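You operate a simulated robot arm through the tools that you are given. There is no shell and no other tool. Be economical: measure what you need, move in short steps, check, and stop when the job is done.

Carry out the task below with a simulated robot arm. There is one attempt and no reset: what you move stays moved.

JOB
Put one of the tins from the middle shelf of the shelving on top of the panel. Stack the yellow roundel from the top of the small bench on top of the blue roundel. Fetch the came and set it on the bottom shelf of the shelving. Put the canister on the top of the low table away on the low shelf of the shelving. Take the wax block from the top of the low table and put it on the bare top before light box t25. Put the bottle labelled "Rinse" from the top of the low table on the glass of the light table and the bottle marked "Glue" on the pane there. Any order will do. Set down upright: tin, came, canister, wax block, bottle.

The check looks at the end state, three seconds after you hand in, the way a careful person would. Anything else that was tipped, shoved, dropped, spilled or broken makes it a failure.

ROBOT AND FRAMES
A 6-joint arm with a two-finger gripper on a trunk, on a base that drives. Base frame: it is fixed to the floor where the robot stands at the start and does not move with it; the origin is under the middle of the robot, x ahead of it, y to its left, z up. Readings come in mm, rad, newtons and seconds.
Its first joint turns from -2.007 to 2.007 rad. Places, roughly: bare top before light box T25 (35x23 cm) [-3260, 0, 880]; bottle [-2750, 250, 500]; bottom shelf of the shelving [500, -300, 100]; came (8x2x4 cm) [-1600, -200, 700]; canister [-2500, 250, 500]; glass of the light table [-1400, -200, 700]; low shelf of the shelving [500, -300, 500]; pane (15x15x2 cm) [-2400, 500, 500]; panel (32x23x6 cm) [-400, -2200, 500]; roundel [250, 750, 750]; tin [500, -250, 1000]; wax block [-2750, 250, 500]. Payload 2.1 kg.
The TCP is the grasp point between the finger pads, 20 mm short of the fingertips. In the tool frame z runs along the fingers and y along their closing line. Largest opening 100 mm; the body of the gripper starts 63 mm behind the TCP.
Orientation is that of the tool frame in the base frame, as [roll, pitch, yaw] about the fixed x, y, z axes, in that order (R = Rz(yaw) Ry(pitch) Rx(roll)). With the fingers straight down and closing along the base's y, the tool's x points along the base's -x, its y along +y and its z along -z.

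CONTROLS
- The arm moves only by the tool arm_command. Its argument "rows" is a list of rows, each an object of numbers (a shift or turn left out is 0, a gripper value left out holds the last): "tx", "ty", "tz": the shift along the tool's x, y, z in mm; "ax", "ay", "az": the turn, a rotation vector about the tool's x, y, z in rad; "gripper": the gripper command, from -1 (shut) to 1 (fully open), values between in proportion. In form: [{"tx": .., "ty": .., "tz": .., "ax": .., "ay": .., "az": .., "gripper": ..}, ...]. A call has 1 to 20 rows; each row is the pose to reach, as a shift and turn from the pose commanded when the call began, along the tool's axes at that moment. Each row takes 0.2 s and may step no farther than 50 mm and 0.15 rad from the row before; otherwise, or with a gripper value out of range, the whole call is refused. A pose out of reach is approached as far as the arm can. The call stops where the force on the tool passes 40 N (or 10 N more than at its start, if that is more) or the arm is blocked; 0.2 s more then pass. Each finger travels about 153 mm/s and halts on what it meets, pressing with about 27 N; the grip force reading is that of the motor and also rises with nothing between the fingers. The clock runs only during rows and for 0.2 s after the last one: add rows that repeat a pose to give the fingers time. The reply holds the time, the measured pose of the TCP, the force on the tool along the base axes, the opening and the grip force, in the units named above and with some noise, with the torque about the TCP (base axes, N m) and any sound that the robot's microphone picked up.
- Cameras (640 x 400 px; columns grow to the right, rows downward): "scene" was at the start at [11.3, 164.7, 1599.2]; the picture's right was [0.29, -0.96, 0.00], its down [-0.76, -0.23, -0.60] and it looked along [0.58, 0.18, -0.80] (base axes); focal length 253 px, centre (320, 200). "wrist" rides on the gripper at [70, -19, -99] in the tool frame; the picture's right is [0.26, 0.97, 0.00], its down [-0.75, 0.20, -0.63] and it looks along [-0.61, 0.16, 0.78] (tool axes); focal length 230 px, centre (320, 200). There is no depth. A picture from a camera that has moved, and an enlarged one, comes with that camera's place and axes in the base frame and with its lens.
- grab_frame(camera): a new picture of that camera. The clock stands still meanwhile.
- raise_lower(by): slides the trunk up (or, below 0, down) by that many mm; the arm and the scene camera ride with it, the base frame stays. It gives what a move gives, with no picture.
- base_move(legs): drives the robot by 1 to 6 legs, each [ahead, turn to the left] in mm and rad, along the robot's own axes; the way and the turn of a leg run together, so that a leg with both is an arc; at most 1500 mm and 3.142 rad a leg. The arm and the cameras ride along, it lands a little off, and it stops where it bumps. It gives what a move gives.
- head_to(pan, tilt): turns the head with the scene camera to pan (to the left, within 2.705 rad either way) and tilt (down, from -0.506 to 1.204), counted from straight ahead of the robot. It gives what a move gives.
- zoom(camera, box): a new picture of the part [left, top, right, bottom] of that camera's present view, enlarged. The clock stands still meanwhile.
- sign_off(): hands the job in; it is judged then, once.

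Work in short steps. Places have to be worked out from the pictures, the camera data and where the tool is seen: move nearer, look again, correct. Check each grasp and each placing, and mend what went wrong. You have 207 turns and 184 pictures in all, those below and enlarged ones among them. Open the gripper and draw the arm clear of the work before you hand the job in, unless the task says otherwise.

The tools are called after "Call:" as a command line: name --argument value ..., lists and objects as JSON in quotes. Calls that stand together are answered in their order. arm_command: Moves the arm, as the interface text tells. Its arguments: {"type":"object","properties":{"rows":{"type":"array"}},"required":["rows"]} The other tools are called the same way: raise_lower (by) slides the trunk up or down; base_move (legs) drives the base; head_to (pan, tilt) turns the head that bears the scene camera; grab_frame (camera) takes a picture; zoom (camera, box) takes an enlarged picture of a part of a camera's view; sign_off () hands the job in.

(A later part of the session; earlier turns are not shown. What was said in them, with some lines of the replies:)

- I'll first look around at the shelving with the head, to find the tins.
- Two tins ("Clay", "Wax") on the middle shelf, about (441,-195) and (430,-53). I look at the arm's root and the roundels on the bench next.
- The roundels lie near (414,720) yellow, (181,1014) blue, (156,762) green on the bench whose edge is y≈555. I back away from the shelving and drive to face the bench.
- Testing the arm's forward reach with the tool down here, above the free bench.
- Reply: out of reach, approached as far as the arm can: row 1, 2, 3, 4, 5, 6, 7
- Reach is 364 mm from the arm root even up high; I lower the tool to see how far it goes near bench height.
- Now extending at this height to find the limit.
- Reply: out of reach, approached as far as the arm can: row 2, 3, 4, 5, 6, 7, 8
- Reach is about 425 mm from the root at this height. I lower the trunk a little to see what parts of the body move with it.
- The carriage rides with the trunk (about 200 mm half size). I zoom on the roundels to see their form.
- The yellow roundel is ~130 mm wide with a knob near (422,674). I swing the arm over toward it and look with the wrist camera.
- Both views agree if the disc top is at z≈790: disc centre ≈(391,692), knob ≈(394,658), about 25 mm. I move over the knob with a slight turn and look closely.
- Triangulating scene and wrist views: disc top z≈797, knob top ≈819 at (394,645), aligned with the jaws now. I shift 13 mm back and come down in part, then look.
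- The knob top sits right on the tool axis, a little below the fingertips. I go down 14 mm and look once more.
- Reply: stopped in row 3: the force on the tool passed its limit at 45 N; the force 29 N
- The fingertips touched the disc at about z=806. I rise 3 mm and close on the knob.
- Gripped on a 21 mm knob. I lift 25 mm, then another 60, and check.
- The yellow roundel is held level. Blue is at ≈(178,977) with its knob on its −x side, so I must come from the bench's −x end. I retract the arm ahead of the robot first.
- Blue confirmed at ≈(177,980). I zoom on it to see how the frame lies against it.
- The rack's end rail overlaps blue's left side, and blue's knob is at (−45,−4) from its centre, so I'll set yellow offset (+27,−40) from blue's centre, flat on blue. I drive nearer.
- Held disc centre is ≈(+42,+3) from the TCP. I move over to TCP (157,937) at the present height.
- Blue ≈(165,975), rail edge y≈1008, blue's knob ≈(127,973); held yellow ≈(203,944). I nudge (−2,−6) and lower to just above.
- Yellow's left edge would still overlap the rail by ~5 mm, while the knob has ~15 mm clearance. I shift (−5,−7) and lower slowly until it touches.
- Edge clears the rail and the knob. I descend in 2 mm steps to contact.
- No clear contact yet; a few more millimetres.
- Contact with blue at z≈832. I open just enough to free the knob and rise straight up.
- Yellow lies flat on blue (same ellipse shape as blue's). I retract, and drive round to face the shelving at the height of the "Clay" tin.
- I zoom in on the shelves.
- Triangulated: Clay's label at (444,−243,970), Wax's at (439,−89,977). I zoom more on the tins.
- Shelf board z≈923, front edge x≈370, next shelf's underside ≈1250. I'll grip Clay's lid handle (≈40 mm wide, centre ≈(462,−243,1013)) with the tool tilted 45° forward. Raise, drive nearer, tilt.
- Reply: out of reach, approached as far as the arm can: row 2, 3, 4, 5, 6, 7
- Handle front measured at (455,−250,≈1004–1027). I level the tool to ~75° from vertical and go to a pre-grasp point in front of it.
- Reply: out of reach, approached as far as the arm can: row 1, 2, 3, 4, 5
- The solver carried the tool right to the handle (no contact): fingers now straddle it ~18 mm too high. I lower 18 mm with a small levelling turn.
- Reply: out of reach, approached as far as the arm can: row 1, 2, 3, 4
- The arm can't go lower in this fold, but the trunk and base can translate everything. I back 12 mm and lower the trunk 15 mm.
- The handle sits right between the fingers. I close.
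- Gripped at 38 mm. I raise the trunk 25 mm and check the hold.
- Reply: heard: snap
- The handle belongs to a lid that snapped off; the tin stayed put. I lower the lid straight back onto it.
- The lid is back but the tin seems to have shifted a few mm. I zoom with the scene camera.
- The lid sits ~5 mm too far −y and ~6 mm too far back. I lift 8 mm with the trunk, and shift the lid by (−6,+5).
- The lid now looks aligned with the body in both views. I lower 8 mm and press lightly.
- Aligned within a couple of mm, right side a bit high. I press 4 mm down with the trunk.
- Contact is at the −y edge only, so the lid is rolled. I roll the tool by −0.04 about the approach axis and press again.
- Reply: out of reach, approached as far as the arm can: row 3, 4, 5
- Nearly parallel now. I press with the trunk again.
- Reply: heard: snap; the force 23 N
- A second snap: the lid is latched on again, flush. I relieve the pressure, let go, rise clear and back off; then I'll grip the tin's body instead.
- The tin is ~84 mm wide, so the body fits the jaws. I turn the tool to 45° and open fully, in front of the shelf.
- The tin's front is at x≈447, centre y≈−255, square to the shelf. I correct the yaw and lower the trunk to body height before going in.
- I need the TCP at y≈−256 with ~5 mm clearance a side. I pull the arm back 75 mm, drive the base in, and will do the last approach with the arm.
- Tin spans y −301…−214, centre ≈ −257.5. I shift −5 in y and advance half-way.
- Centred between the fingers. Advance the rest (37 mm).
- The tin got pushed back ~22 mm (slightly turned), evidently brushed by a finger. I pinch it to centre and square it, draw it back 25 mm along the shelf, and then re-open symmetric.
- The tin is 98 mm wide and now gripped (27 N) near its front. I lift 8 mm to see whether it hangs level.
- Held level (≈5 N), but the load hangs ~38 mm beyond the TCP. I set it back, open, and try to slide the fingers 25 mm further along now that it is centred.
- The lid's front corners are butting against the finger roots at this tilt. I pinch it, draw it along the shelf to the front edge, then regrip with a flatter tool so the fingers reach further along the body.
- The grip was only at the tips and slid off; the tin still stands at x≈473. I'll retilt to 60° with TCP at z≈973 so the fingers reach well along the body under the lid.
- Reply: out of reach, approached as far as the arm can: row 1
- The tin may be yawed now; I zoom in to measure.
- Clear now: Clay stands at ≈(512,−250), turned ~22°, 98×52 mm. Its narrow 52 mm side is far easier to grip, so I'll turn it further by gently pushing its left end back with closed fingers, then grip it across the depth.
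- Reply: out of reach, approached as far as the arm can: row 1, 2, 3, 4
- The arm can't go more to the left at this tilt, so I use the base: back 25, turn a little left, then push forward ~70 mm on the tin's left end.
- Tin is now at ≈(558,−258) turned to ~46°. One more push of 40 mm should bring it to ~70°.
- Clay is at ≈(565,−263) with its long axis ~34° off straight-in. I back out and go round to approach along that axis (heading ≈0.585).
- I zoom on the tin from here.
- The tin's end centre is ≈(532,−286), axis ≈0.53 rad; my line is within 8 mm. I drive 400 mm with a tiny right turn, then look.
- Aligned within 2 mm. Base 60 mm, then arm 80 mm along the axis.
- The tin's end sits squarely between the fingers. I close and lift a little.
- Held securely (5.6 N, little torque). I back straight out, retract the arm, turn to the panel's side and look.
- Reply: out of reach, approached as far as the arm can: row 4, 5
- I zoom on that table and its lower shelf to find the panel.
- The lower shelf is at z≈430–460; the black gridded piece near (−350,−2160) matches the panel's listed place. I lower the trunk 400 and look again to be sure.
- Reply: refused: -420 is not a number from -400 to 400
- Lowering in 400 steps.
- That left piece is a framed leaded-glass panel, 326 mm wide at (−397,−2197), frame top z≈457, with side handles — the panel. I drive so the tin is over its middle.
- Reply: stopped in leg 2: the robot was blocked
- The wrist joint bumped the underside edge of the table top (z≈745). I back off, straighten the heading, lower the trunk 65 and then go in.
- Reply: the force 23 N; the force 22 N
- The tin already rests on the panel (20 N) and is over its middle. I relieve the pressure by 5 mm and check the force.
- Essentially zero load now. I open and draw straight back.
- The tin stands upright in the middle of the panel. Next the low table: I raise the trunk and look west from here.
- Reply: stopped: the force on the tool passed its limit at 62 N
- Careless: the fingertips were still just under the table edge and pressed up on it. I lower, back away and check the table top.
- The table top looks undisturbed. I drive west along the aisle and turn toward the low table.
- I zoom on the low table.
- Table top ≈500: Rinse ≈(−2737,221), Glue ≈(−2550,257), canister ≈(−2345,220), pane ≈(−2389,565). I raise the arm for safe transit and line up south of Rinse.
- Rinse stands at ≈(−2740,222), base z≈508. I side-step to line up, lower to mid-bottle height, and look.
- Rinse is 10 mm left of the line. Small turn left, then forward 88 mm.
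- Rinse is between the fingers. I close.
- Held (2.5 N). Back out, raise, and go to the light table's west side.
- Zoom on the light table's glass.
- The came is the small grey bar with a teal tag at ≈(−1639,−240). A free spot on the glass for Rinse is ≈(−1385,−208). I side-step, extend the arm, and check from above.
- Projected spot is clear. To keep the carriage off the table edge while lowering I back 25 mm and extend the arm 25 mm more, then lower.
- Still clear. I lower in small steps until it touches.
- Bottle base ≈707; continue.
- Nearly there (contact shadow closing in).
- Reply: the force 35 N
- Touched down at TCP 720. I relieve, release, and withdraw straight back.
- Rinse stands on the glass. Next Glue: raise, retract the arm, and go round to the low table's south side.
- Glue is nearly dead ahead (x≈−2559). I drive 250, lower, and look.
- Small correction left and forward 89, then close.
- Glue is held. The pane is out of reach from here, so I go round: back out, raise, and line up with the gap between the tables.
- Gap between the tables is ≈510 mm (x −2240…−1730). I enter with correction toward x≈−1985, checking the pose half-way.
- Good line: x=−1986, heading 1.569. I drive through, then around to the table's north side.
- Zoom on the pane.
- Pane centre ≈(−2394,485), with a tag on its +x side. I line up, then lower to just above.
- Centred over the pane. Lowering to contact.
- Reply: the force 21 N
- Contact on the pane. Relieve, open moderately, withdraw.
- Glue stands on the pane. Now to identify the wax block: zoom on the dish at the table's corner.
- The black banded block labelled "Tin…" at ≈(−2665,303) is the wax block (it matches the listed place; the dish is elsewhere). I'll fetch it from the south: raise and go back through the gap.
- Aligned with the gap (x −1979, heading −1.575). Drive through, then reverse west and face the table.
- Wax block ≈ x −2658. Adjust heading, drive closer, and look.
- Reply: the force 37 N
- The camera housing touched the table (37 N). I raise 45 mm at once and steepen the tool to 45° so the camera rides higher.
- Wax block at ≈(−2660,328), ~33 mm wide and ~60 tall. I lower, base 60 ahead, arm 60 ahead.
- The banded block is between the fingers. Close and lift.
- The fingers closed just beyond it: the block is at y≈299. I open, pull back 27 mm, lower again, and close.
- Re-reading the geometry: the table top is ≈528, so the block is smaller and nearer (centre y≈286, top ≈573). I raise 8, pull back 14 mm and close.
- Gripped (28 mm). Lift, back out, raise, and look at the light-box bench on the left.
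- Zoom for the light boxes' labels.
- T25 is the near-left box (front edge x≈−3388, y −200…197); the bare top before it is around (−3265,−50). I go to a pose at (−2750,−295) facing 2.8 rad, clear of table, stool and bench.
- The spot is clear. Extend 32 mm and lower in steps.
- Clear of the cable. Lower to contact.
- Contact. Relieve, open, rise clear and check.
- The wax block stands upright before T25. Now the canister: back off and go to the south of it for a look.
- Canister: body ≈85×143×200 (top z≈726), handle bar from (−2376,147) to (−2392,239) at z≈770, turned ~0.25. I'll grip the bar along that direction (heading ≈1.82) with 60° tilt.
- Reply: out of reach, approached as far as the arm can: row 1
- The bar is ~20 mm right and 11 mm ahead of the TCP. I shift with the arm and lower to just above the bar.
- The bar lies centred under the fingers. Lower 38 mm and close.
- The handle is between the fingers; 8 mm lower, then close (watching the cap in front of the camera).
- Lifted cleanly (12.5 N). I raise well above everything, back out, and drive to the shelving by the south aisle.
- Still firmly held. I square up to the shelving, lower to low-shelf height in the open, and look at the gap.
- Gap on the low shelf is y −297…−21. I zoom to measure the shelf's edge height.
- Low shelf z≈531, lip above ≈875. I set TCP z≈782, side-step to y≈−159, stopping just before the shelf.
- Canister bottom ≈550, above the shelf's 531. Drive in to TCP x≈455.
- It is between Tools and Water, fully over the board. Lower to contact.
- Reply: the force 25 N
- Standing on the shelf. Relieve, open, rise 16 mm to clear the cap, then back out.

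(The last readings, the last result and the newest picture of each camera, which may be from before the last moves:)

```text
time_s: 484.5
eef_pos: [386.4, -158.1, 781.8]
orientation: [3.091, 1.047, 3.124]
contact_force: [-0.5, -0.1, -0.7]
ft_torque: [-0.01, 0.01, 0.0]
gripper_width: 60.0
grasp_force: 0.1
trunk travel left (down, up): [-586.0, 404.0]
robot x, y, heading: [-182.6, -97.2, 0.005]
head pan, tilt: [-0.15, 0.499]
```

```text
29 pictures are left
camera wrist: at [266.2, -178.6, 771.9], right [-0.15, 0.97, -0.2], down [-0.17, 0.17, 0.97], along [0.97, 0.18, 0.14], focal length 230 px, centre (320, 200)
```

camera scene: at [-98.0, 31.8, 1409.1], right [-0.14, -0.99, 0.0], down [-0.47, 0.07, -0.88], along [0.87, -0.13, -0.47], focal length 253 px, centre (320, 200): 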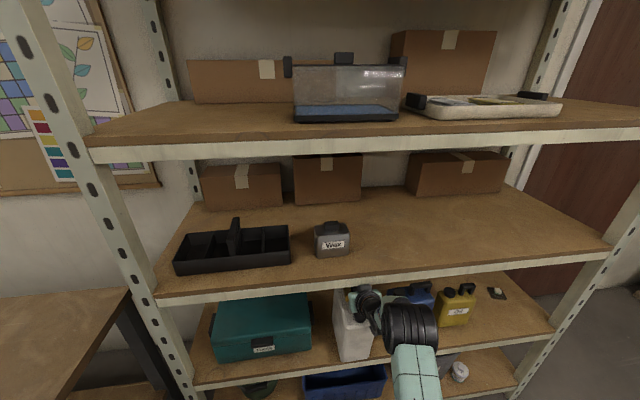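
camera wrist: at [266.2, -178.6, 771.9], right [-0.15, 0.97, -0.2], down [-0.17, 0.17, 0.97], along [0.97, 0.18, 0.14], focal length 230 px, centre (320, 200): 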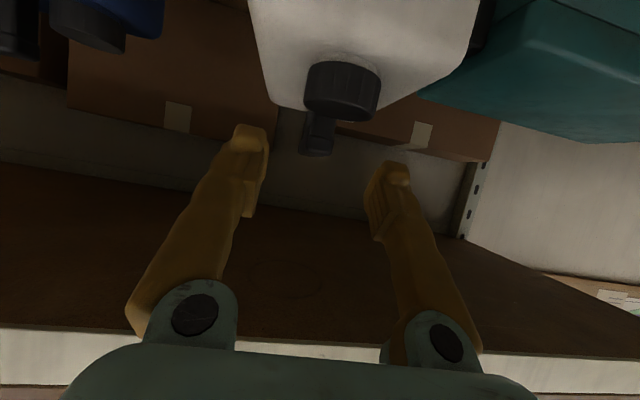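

Clear. I back out and look at the low and bottom shelves.

Call:
base_move --legs '[[-420, 0]]'

Call:
raise_lower --by -100

Call:
head_to --pan -0.25 --tilt 0.5

Call:
grab_frame --camera "scene"

Call:
zoom --camera "scene" --box '[200, 190, 480, 350]'

```text
time_s: 487.1
eef_pos: [-31.1, -160.5, 783.2]
orientation: [3.088, 1.045, 3.119]
contact_force: [-0.9, -0.3, 0.0]
ft_torque: [0.01, 0.01, -0.03]
gripper_width: 60.0
grasp_force: 0.1
trunk travel left (down, up): [-586.0, 404.0]
robot x, y, heading: [-599.9, -95.5, 0.005]
head pan, tilt: [-0.15, 0.499]
```

```text
time_s: 488.4
eef_pos: [-32.1, -160.4, 682.6]
orientation: [3.09, 1.046, 3.118]
contact_force: [0.0, -0.8, -0.3]
ft_torque: [0.01, 0.06, 0.01]
gripper_width: 59.9
grasp_force: 0.0
trunk travel left (down, up): [-486.0, 504.0]
robot x, y, heading: [-600.5, -100.3, 0.001]
head pan, tilt: [-0.15, 0.499]
```

```text
time_s: 489.1
eef_pos: [-32.1, -159.2, 683.6]
orientation: [3.089, 1.044, 3.119]
contact_force: [-0.3, 0.0, 1.2]
ft_torque: [-0.03, -0.01, 0.01]
gripper_width: 59.8
grasp_force: 0.2
trunk travel left (down, up): [-486.0, 504.0]
robot x, y, heading: [-601.7, -99.0, 0.006]
head pan, tilt: [-0.25, 0.499]
```

```text
28 pictures are left
camera scene: at [-573.7, 21.5, 1305.8], right [-0.24, -0.97, 0.0], down [-0.46, 0.12, -0.88], along [0.85, -0.21, -0.48], focal length 253 px, centre (320, 200)
```

scene: 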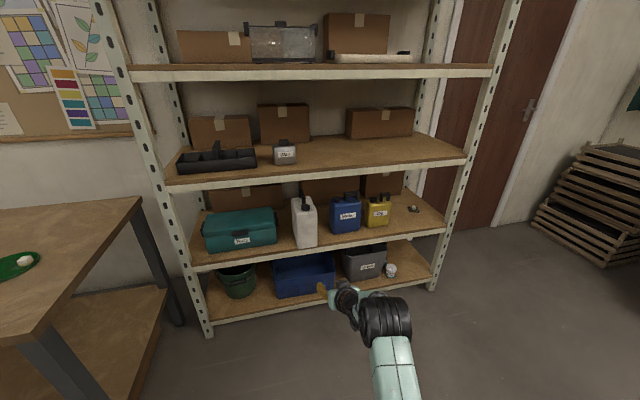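

```text
2.29 times, centred on (340, 270) of scene
camera zoom: at [-573.7, 21.5, 1305.8], right [-0.24, -0.97, 0.0], down [-0.46, 0.12, -0.88], along [0.85, -0.21, -0.48], focal length 578 px, centre (274, 40)
```

zoom: 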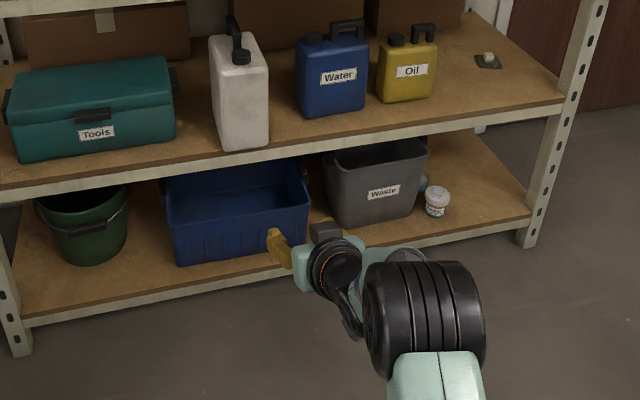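

The canister stands upright between Tools and Water. On the bottom shelf (z≈120) the right end near (440,−830) is free for the came. I re-pose the arm (45°, retracted, lower) and drive round to the light table's west side.

Call:
arm_command --rows '[{"tx": 27, "tz": -7, "ay": 0.09, "gripper": 0.2}, {"tx": 54, "tz": -14, "ay": 0.18}, {"tx": 81.5, "tz": -21, "ay": 0.26}, {"tx": 81.5, "tz": -21, "ay": 0.26}]'

Call:
raise_lower --by 330

Call:
base_move --legs '[[0, -1.575], [1050, 0], [0, -1.571], [1440, 0], [0, -1.571], [850, 0]]'

```text
time_s: 490.1
eef_pos: [-91.3, -160.2, 623.1]
orientation: [3.104, 0.784, 3.138]
contact_force: [-0.4, -0.7, -0.4]
ft_torque: [0.01, 0.01, 0.0]
gripper_width: 60.1
grasp_force: 0.1
trunk travel left (down, up): [-486.0, 504.0]
robot x, y, heading: [-603.7, -102.4, 0.002]
head pan, tilt: [-0.25, 0.499]
```

```text
time_s: 493.3
eef_pos: [-90.3, -159.3, 953.6]
orientation: [3.105, 0.786, 3.137]
contact_force: [-0.2, -0.6, -1.9]
ft_torque: [-0.02, -0.02, 0.0]
gripper_width: 60.3
grasp_force: 0.2
trunk travel left (down, up): [-816.0, 174.0]
robot x, y, heading: [-604.1, -97.0, -0.002]
head pan, tilt: [-0.25, 0.499]
```

```text
time_s: 520.9
eef_pos: [-1990.8, 203.3, 953.2]
orientation: [3.105, 0.786, -1.56]
contact_force: [0.1, 0.0, 1.1]
ft_torque: [0.03, 0.03, -0.02]
gripper_width: 60.1
grasp_force: 0.0
trunk travel left (down, up): [-816.0, 174.0]
robot x, y, heading: [-2043.9, -308.4, 1.587]
head pan, tilt: [-0.25, 0.499]
```

Now face the table edge with heading 0.25 so the tool comes over the came.

Call:
base_move --legs '[[0, -1.587], [-106, 0], [0, 0.25]]'

Call:
raise_lower --by -110

Call:
head_to --pan -0.15 --tilt 0.85

Call:
grab_frame --camera "wrist"

Call:
zoom --camera "scene" --box '[270, 160, 430, 300]'

```text
time_s: 526.9
eef_pos: [-1641.4, -249.3, 953.3]
orientation: [3.104, 0.785, -2.911]
contact_force: [-0.7, 0.0, 0.0]
ft_torque: [-0.03, 0.01, -0.05]
gripper_width: 60.1
grasp_force: 0.0
trunk travel left (down, up): [-816.0, 174.0]
robot x, y, heading: [-2152.1, -307.9, 0.237]
head pan, tilt: [-0.25, 0.499]
```

```text
time_s: 528.3
eef_pos: [-1642.4, -249.5, 842.1]
orientation: [3.104, 0.784, -2.912]
contact_force: [-0.2, 0.1, -0.2]
ft_torque: [-0.01, 0.03, 0.0]
gripper_width: 60.2
grasp_force: 0.0
trunk travel left (down, up): [-706.0, 284.0]
robot x, y, heading: [-2152.0, -305.4, 0.235]
head pan, tilt: [-0.25, 0.499]
```

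```text
time_s: 529.1
eef_pos: [-1639.9, -250.0, 843.2]
orientation: [3.105, 0.786, -2.911]
contact_force: [0.3, 0.1, -0.5]
ft_torque: [0.01, -0.03, -0.02]
gripper_width: 60.2
grasp_force: 0.1
trunk travel left (down, up): [-706.0, 284.0]
robot x, y, heading: [-2153.9, -305.9, 0.239]
head pan, tilt: [-0.15, 0.85]
```

```text
26 pictures are left
camera wrist: at [-1752.9, -298.1, 863.1], right [-0.42, 0.89, -0.16], down [0.04, 0.19, 0.98], along [0.91, 0.41, -0.12], focal length 230 px, centre (320, 200)
```

wrist: 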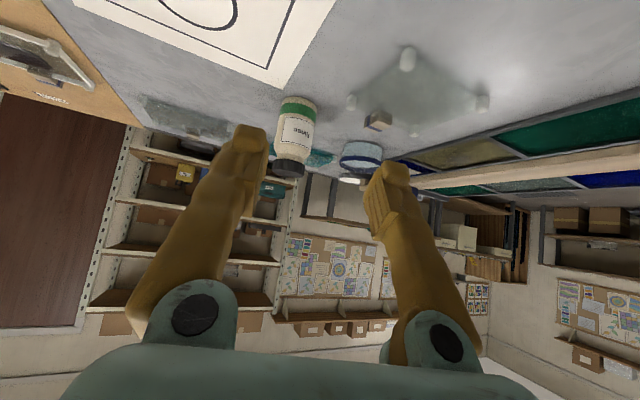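

```text
2.86 times, centred on (350, 230) of scene
camera zoom: at [-2165.8, -177.6, 1495.9], right [0.09, -1.0, 0.0], down [-0.75, -0.06, -0.66], along [0.66, 0.06, -0.75], focal length 723 px, centre (234, 114)
```

zoom: 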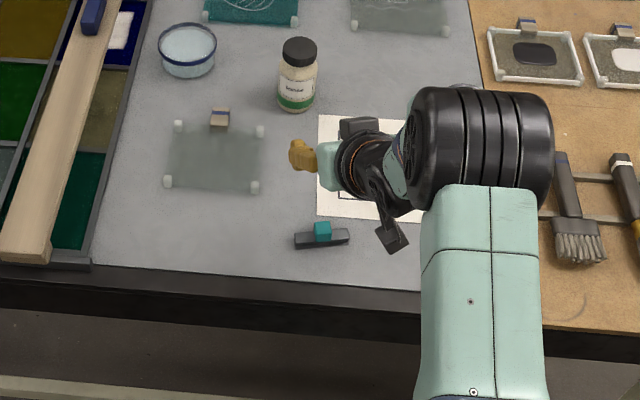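

The came isn't in the wrist view yet (too near). I back 100 mm to see it with the wrist camera.

Call:
base_move --legs '[[-110, 0]]'

Call:
grab_frame --camera "wrist"

```text
time_s: 530.3
eef_pos: [-1748.0, -275.8, 844.9]
orientation: [3.106, 0.786, -2.911]
contact_force: [-0.5, 0.2, -0.6]
ft_torque: [-0.02, 0.0, 0.03]
gripper_width: 60.1
grasp_force: 0.1
trunk travel left (down, up): [-706.0, 284.0]
robot x, y, heading: [-2258.3, -332.0, 0.232]
head pan, tilt: [-0.15, 0.85]
```

```text
24 pictures are left
camera wrist: at [-1859.7, -323.5, 863.2], right [-0.42, 0.89, -0.16], down [0.04, 0.19, 0.98], along [0.91, 0.41, -0.11], focal length 230 px, centre (320, 200)
```

wrist: 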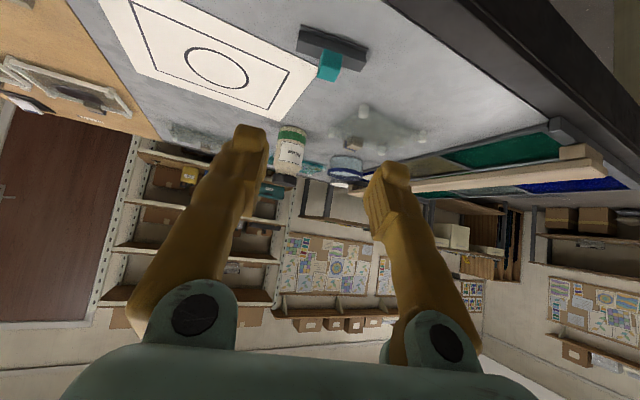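

Came located: centre ≈(−1672,−250), lying square to my heading, teal tag on top. I drive over it and lower to just above.

Call:
base_move --legs '[[0, 0.015], [75, 0]]'

Call:
raise_lower --by -90

Call:
grab_frame --camera "wrist"

```text
time_s: 531.7
eef_pos: [-1679.3, -250.4, 845.2]
orientation: [3.106, 0.788, -2.897]
contact_force: [0.4, 1.2, -0.4]
ft_torque: [0.03, -0.01, 0.0]
gripper_width: 59.8
grasp_force: 0.0
trunk travel left (down, up): [-706.0, 284.0]
robot x, y, heading: [-2189.7, -312.7, 0.251]
head pan, tilt: [-0.15, 0.85]
```

```text
time_s: 532.9
eef_pos: [-1677.1, -249.3, 751.8]
orientation: [3.105, 0.785, -2.898]
contact_force: [-0.1, 0.3, -0.8]
ft_torque: [0.03, -0.02, -0.05]
gripper_width: 60.0
grasp_force: 0.1
trunk travel left (down, up): [-616.0, 374.0]
robot x, y, heading: [-2183.8, -312.5, 0.251]
head pan, tilt: [-0.15, 0.85]
```

```text
23 pictures are left
camera wrist: at [-1787.6, -299.2, 773.2], right [-0.44, 0.89, -0.16], down [0.04, 0.19, 0.98], along [0.9, 0.42, -0.12], focal length 230 px, centre (320, 200)
```

wrist: 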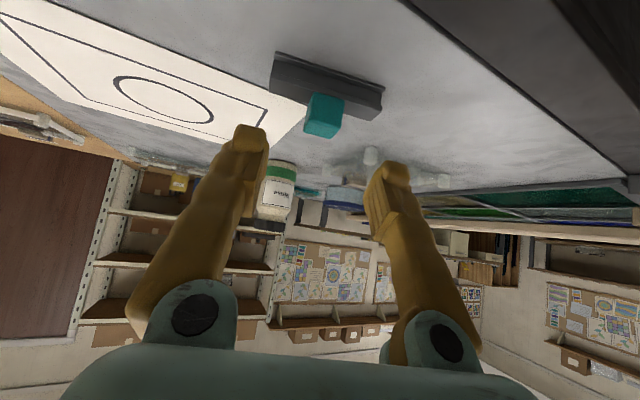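

The tag is between the fingers laterally. Lower in small steps.

Call:
raise_lower --by -14

Call:
raise_lower --by -5

Call:
zoom --camera "wrist" --box '[220, 70, 420, 220]'

```text
time_s: 533.5
eef_pos: [-1676.8, -249.8, 738.7]
orientation: [3.105, 0.784, -2.897]
contact_force: [0.1, 0.3, 0.3]
ft_torque: [-0.01, 0.0, 0.0]
gripper_width: 60.2
grasp_force: 0.0
trunk travel left (down, up): [-602.0, 388.0]
robot x, y, heading: [-2185.9, -309.5, 0.25]
head pan, tilt: [-0.15, 0.85]
```

```text
time_s: 534.1
eef_pos: [-1676.2, -248.6, 734.0]
orientation: [3.105, 0.785, -2.898]
contact_force: [0.0, 0.2, 0.2]
ft_torque: [0.02, 0.02, 0.01]
gripper_width: 60.3
grasp_force: 0.0
trunk travel left (down, up): [-597.0, 393.0]
robot x, y, heading: [-2185.0, -311.4, 0.247]
head pan, tilt: [-0.15, 0.85]
```

```text
2.67 times, centred on (320, 145) of wrist
camera zoom: at [-1787.6, -299.2, 754.1], right [-0.44, 0.89, -0.16], down [0.04, 0.19, 0.98], along [0.9, 0.42, -0.12], focal length 614 px, centre (320, 347)
```

zoom: 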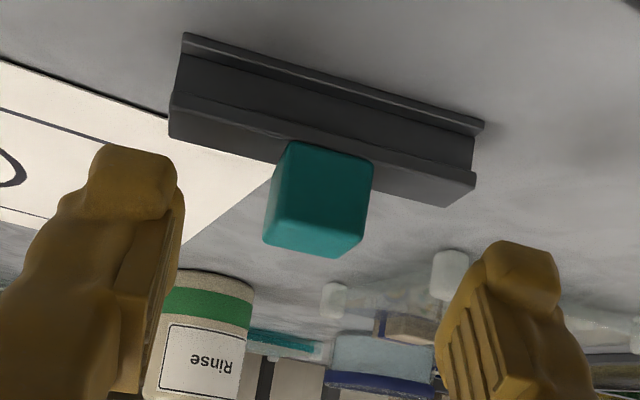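

Call:
raise_lower --by -6

Call:
raise_lower --by -4

Call:
raise_lower --by -3

Call:
zoom --camera "wrist" --box '[220, 70, 420, 220]'

```text
time_s: 534.6
eef_pos: [-1676.8, -249.2, 728.5]
orientation: [3.104, 0.782, -2.897]
contact_force: [-1.0, 0.1, 0.5]
ft_torque: [0.04, 0.0, -0.03]
gripper_width: 59.8
grasp_force: 0.1
trunk travel left (down, up): [-591.0, 399.0]
robot x, y, heading: [-2188.6, -314.4, 0.256]
head pan, tilt: [-0.15, 0.85]
```

```text
time_s: 535.1
eef_pos: [-1676.3, -249.1, 724.2]
orientation: [3.106, 0.782, -2.898]
contact_force: [-0.7, -0.3, -0.4]
ft_torque: [-0.04, -0.02, -0.01]
gripper_width: 60.2
grasp_force: 0.1
trunk travel left (down, up): [-587.0, 403.0]
robot x, y, heading: [-2187.9, -311.7, 0.255]
head pan, tilt: [-0.15, 0.85]
```

```text
time_s: 535.7
eef_pos: [-1677.1, -249.5, 720.7]
orientation: [3.105, 0.785, -2.897]
contact_force: [-0.1, -1.0, 0.0]
ft_torque: [-0.01, -0.06, 0.0]
gripper_width: 60.0
grasp_force: 0.0
trunk travel left (down, up): [-584.0, 406.0]
robot x, y, heading: [-2186.5, -313.6, 0.257]
head pan, tilt: [-0.15, 0.85]
```

```text
2.67 times, centred on (320, 145) of wrist
camera zoom: at [-1787.6, -299.2, 741.1], right [-0.44, 0.89, -0.16], down [0.04, 0.19, 0.98], along [0.9, 0.42, -0.12], focal length 614 px, centre (320, 347)
```

zoom: 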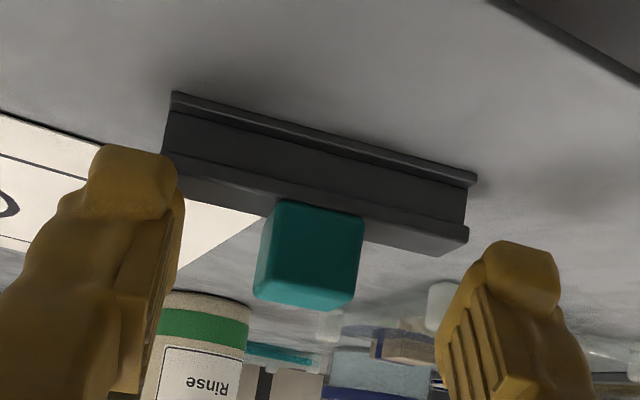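

The tag is now at fingertip level. Close.

Call:
arm_command --rows '[{"gripper": -0.1}, {"gripper": -0.4}, {"gripper": -0.7}, {"gripper": -1}, {"gripper": -1}]'

Call:
raise_lower --by 40

Call:
grab_frame --camera "wrist"

```text
time_s: 536.9
eef_pos: [-1676.7, -249.4, 721.2]
orientation: [3.105, 0.785, -2.897]
contact_force: [0.1, -0.4, 0.5]
ft_torque: [0.06, -0.05, -0.02]
gripper_width: 18.7
grasp_force: 26.8
trunk travel left (down, up): [-584.0, 406.0]
robot x, y, heading: [-2186.8, -316.0, 0.251]
head pan, tilt: [-0.15, 0.85]
```

```text
time_s: 537.7
eef_pos: [-1676.3, -249.6, 760.0]
orientation: [3.104, 0.784, -2.898]
contact_force: [-0.2, -0.5, -1.1]
ft_torque: [0.01, -0.01, 0.0]
gripper_width: 18.7
grasp_force: 26.9
trunk travel left (down, up): [-624.0, 366.0]
robot x, y, heading: [-2187.8, -312.8, 0.253]
head pan, tilt: [-0.15, 0.85]
```

```text
20 pictures are left
camera wrist: at [-1787.4, -299.1, 781.0], right [-0.44, 0.89, -0.16], down [0.04, 0.19, 0.98], along [0.9, 0.42, -0.12], focal length 230 px, centre (320, 200)
```

wrist: 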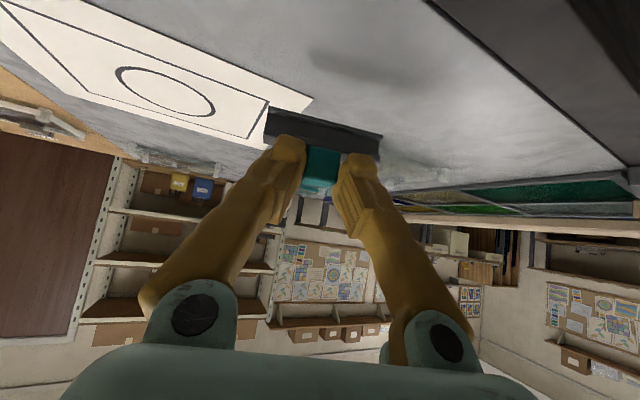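

Held (tag 18.7 mm). Raise and drive round to the right end of the shelving.

Call:
raise_lower --by 150

Call:
base_move --legs '[[0, -1.603], [858, 0], [0, 1.351], [1300, 0]]'

```text
time_s: 539.5
eef_pos: [-1675.7, -249.5, 910.2]
orientation: [3.106, 0.782, -2.896]
contact_force: [-0.5, -0.4, -0.6]
ft_torque: [0.03, -0.01, 0.02]
gripper_width: 18.9
grasp_force: 27.2
trunk travel left (down, up): [-774.0, 216.0]
robot x, y, heading: [-2187.7, -313.5, 0.253]
head pan, tilt: [-0.15, 0.85]
```

```text
time_s: 557.4
eef_pos: [-197.8, -1258.0, 911.3]
orientation: [3.104, 0.785, 3.107]
contact_force: [-0.1, 0.8, -1.8]
ft_torque: [-0.01, -0.01, 0.01]
gripper_width: 19.0
grasp_force: 26.5
trunk travel left (down, up): [-774.0, 216.0]
robot x, y, heading: [-707.4, -1183.2, -0.03]
head pan, tilt: [-0.15, 0.85]
```

Call:
base_move --legs '[[0, 0.964], [516, 0], [0, -0.934]]'

Call:
raise_lower --by -400

Call:
head_to --pan -0.05 --tilt 0.6

Call:
grab_frame --camera "scene"

```text
time_s: 565.3
eef_pos: [106.8, -815.2, 911.3]
orientation: [3.104, 0.785, -3.126]
contact_force: [0.6, -0.3, -1.1]
ft_torque: [0.0, -0.01, -0.01]
gripper_width: 18.8
grasp_force: 26.7
trunk travel left (down, up): [-774.0, 216.0]
robot x, y, heading: [-408.1, -761.3, 0.02]
head pan, tilt: [-0.15, 0.85]
```

```text
time_s: 569.1
eef_pos: [106.8, -815.6, 510.2]
orientation: [3.105, 0.783, -3.127]
contact_force: [0.1, 0.2, -0.5]
ft_torque: [0.01, 0.02, 0.01]
gripper_width: 18.9
grasp_force: 26.8
trunk travel left (down, up): [-374.0, 616.0]
robot x, y, heading: [-405.8, -764.9, 0.022]
head pan, tilt: [-0.15, 0.85]
```

```text
time_s: 569.9
eef_pos: [107.3, -816.5, 511.1]
orientation: [3.106, 0.783, -3.128]
contact_force: [-0.6, -0.4, -1.1]
ft_torque: [-0.01, 0.01, 0.0]
gripper_width: 18.8
grasp_force: 26.9
trunk travel left (down, up): [-374.0, 616.0]
robot x, y, heading: [-401.9, -761.6, 0.017]
head pan, tilt: [-0.051, 0.6]
```

```text
19 pictures are left
camera scene: at [-379.8, -626.0, 1184.7], right [-0.03, -1.0, 0.0], down [-0.57, 0.02, -0.82], along [0.82, -0.02, -0.57], focal length 253 px, centre (320, 200)
```

scene: 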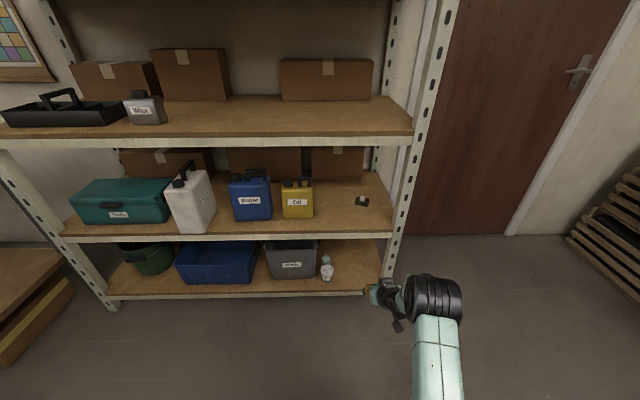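

The spot right of the jar at y≈−820 is free. I lower to z≈197 in the open, straighten, then drive in.

Call:
raise_lower --by -312

Call:
base_move --legs '[[0, -0.018], [180, 0]]'

Call:
grab_frame --camera "wrist"

```text
time_s: 573.0
eef_pos: [106.2, -816.2, 198.7]
orientation: [3.104, 0.784, -3.128]
contact_force: [-1.0, 0.2, -0.9]
ft_torque: [-0.02, 0.01, 0.0]
gripper_width: 18.6
grasp_force: 27.0
trunk travel left (down, up): [-62.0, 928.0]
robot x, y, heading: [-407.2, -762.9, 0.02]
head pan, tilt: [-0.051, 0.6]
```

```text
time_s: 574.8
eef_pos: [284.2, -825.2, 199.0]
orientation: [3.105, 0.783, 3.138]
contact_force: [0.8, 0.1, -1.8]
ft_torque: [-0.01, -0.01, -0.01]
gripper_width: 19.0
grasp_force: 26.6
trunk travel left (down, up): [-62.0, 928.0]
robot x, y, heading: [-227.5, -763.8, 0.003]
head pan, tilt: [-0.051, 0.6]
```

```text
18 pictures are left
camera wrist: at [164.3, -846.0, 219.1], right [-0.2, 0.97, -0.16], down [0.08, 0.18, 0.98], along [0.98, 0.19, -0.12], focal length 230 px, centre (320, 200)
```

wrist: 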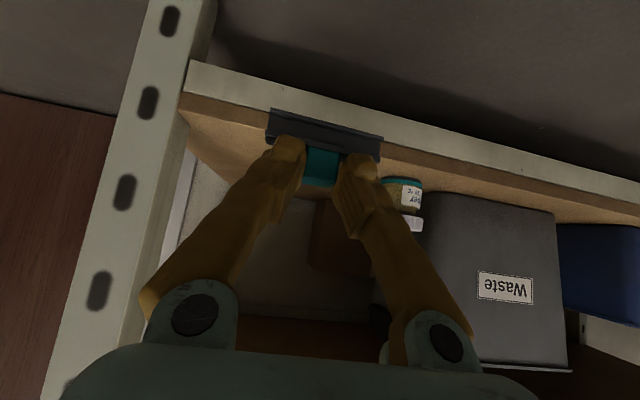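

Shelf top ≈137, came bottom ≈161. Drive in 158 mm, then lower to contact.

Call:
base_move --legs '[[158, 0]]'

Call:
raise_lower --by -14

Call:
raise_lower --by -5

Call:
grab_frame --camera "wrist"

```text
time_s: 576.2
eef_pos: [442.1, -823.5, 198.5]
orientation: [3.105, 0.783, 3.138]
contact_force: [-0.3, 0.4, -0.5]
ft_torque: [-0.02, 0.01, 0.01]
gripper_width: 19.0
grasp_force: 26.9
trunk travel left (down, up): [-62.0, 928.0]
robot x, y, heading: [-69.0, -760.6, 0.003]
head pan, tilt: [-0.051, 0.6]
```

```text
time_s: 576.9
eef_pos: [442.9, -824.2, 184.8]
orientation: [3.105, 0.783, 3.138]
contact_force: [-0.5, -0.6, -1.0]
ft_torque: [-0.01, 0.02, 0.02]
gripper_width: 18.8
grasp_force: 27.2
trunk travel left (down, up): [-48.0, 942.0]
robot x, y, heading: [-69.1, -758.2, 0.006]
head pan, tilt: [-0.051, 0.6]
```

```text
time_s: 577.4
eef_pos: [442.5, -822.9, 180.8]
orientation: [3.105, 0.787, 3.139]
contact_force: [2.1, 1.5, 4.1]
ft_torque: [-0.14, -0.14, 0.07]
gripper_width: 18.7
grasp_force: 27.4
trunk travel left (down, up): [-43.0, 947.0]
robot x, y, heading: [-70.3, -766.0, 0.005]
head pan, tilt: [-0.051, 0.6]
```

```text
17 pictures are left
camera wrist: at [322.9, -845.5, 200.9], right [-0.2, 0.97, -0.16], down [0.08, 0.18, 0.98], along [0.98, 0.19, -0.11], focal length 230 px, centre (320, 200)
```

wrist: 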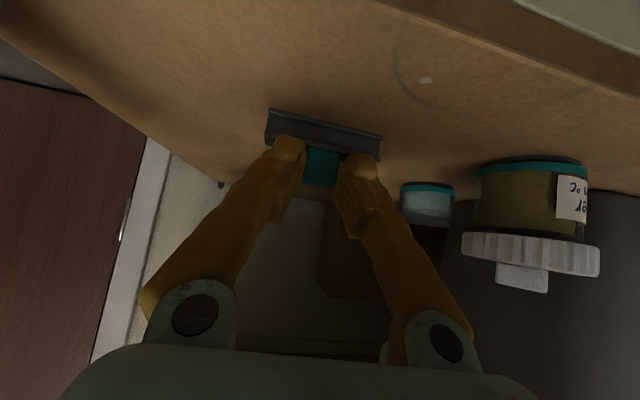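

The came stands on the bottom shelf. Open a little, rise and back out.

Call:
arm_command --rows '[{"gripper": -0.5}, {"gripper": -0.3}, {"gripper": -0.2}, {"gripper": -0.2}]'

Call:
raise_lower --by 40

Call:
base_move --legs '[[-330, 0]]'

Call:
zoom --camera "scene" --box '[40, 150, 420, 330]'

Call:
grab_frame --camera "wrist"

```text
time_s: 578.4
eef_pos: [442.4, -824.5, 179.6]
orientation: [3.104, 0.784, 3.134]
contact_force: [-0.4, -0.4, 0.0]
ft_torque: [0.03, 0.01, 0.04]
gripper_width: 39.9
grasp_force: 0.1
trunk travel left (down, up): [-43.0, 947.0]
robot x, y, heading: [-69.6, -759.8, 0.004]
head pan, tilt: [-0.051, 0.6]
```

```text
time_s: 579.2
eef_pos: [443.4, -825.3, 218.3]
orientation: [3.105, 0.784, 3.139]
contact_force: [-0.4, 0.4, -0.3]
ft_torque: [0.01, 0.04, 0.02]
gripper_width: 39.7
grasp_force: 0.1
trunk travel left (down, up): [-83.0, 907.0]
robot x, y, heading: [-68.9, -760.0, 0.002]
head pan, tilt: [-0.051, 0.6]
```

```text
time_s: 581.4
eef_pos: [114.9, -824.3, 219.6]
orientation: [3.107, 0.784, 3.139]
contact_force: [-0.1, 0.0, -0.1]
ft_torque: [0.02, 0.02, 0.02]
gripper_width: 40.1
grasp_force: 0.1
trunk travel left (down, up): [-83.0, 907.0]
robot x, y, heading: [-394.2, -767.1, 0.004]
head pan, tilt: [-0.051, 0.6]
```

```text
1.68 times, centred on (230, 240) of scene
camera zoom: at [-368.3, -626.5, 893.8], right [-0.05, -1.0, 0.0], down [-0.56, 0.03, -0.83], along [0.82, -0.04, -0.56], focal length 426 px, centre (472, 133)
```

zoom: 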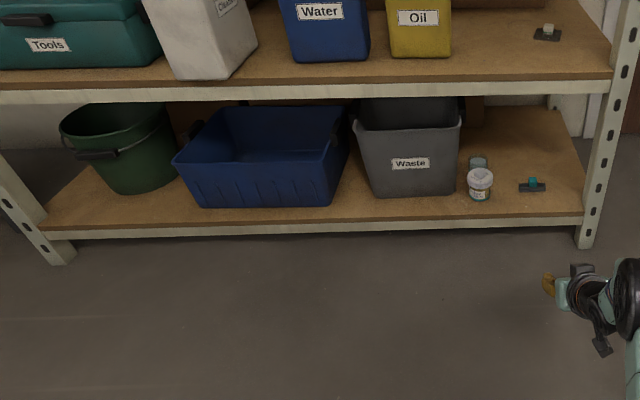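

```text
15 pictures are left
camera wrist: at [-5.1, -846.4, 240.1], right [-0.21, 0.97, -0.16], down [0.08, 0.18, 0.98], along [0.98, 0.19, -0.12], focal length 230 px, centre (320, 200)
```

wrist: 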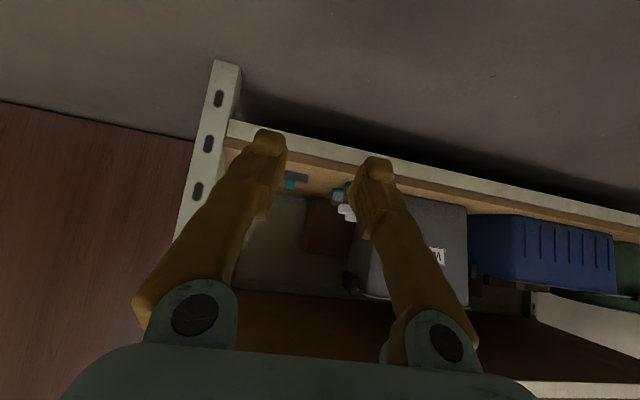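

The came stands upright on the bottom shelf, canister upright on the low shelf. I raise the trunk, open the gripper and take a last look at the roundels.

Call:
raise_lower --by 400

Call:
raise_lower --by 300

Call:
arm_command --rows '[{"gripper": 0.5}, {"gripper": 1}, {"gripper": 1}]'

Call:
head_to --pan 1.25 --tilt 0.4

Call:
zoom --camera "scene" --box '[240, 120, 440, 250]'

```text
time_s: 585.2
eef_pos: [114.8, -824.8, 620.1]
orientation: [3.103, 0.783, 3.136]
contact_force: [0.2, 0.0, -0.4]
ft_torque: [-0.03, -0.01, 0.02]
gripper_width: 40.0
grasp_force: 0.1
trunk travel left (down, up): [-483.0, 507.0]
robot x, y, heading: [-395.2, -760.6, 0.005]
head pan, tilt: [-0.051, 0.6]
```

```text
time_s: 588.2
eef_pos: [114.3, -825.2, 919.3]
orientation: [3.105, 0.783, 3.137]
contact_force: [-0.2, 0.7, 0.5]
ft_torque: [0.02, 0.0, 0.0]
gripper_width: 39.9
grasp_force: 0.1
trunk travel left (down, up): [-783.0, 207.0]
robot x, y, heading: [-397.0, -763.7, 0.004]
head pan, tilt: [-0.051, 0.6]
```

```text
time_s: 589.0
eef_pos: [114.9, -824.9, 919.4]
orientation: [3.103, 0.783, 3.137]
contact_force: [0.3, 0.6, 0.5]
ft_torque: [0.0, 0.01, -0.03]
gripper_width: 99.9
grasp_force: 0.0
trunk travel left (down, up): [-783.0, 207.0]
robot x, y, heading: [-395.3, -761.8, 0.007]
head pan, tilt: [-0.051, 0.6]
```

```text
time_s: 590.5
eef_pos: [114.1, -823.9, 918.7]
orientation: [3.105, 0.784, 3.138]
contact_force: [0.0, -0.2, -0.1]
ft_torque: [0.0, 0.03, -0.03]
gripper_width: 99.9
grasp_force: 0.1
trunk travel left (down, up): [-783.0, 207.0]
robot x, y, heading: [-395.6, -762.9, 0.007]
head pan, tilt: [1.25, 0.4]
```

```text
3.08 times, centred on (340, 185) of scene
camera zoom: at [-427.7, -534.4, 1612.0], right [0.95, -0.31, 0.0], down [-0.12, -0.37, -0.92], along [0.29, 0.88, -0.39], focal length 778 px, centre (258, 246)
```

zoom: 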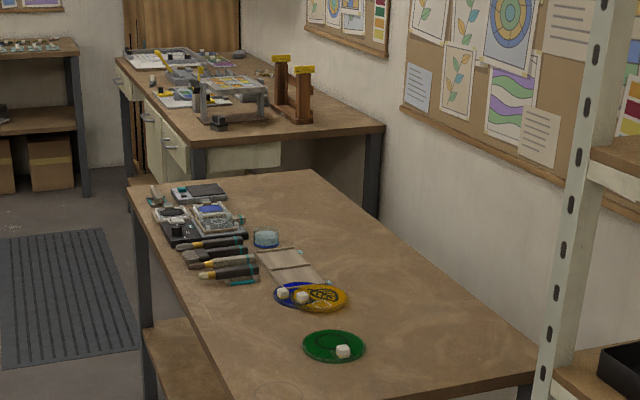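

Everything is in place: yellow lies flat on blue, the gripper is open and the arm is clear. I hand in.

Call:
sign_off

```text
The job is handed in.
```

The job is handed in, and each item looked upright and in place when I checked it after setting it down, though two points below could count against it.

- **Tin:** the Clay tin is on the panel. Its lid came off when I first gripped it by the handle. I pressed it back on until it snapped, and later gripped the body instead.
- **Roundels:** yellow lies flat on blue, but about 5 cm off-centre. That keeps it clear of blue's knob and the rack rail that overlaps blue.
- **Came:** on the bottom shelf, at the right end.
- **Canister:** on the low shelf, between Tools and Water.
- **Wax block:** I took the small black banded block labelled "Tin" to be the wax block, because it fits the listed place and stands upright. It is on the bare top in front of light box T25.
- **Bottles:** Rinse is on the glass of the light table and Glue is on the pane.

The robot knocked furniture three times:
- The wrist bumped the edge of the table above the panel.
- The fingers then pressed up on the underside of that table top, with 62 N. I checked it afterwards and nothing looked disturbed.
- The camera housing pressed on the low table with about 37 N. Nothing on it looked moved in later pictures.
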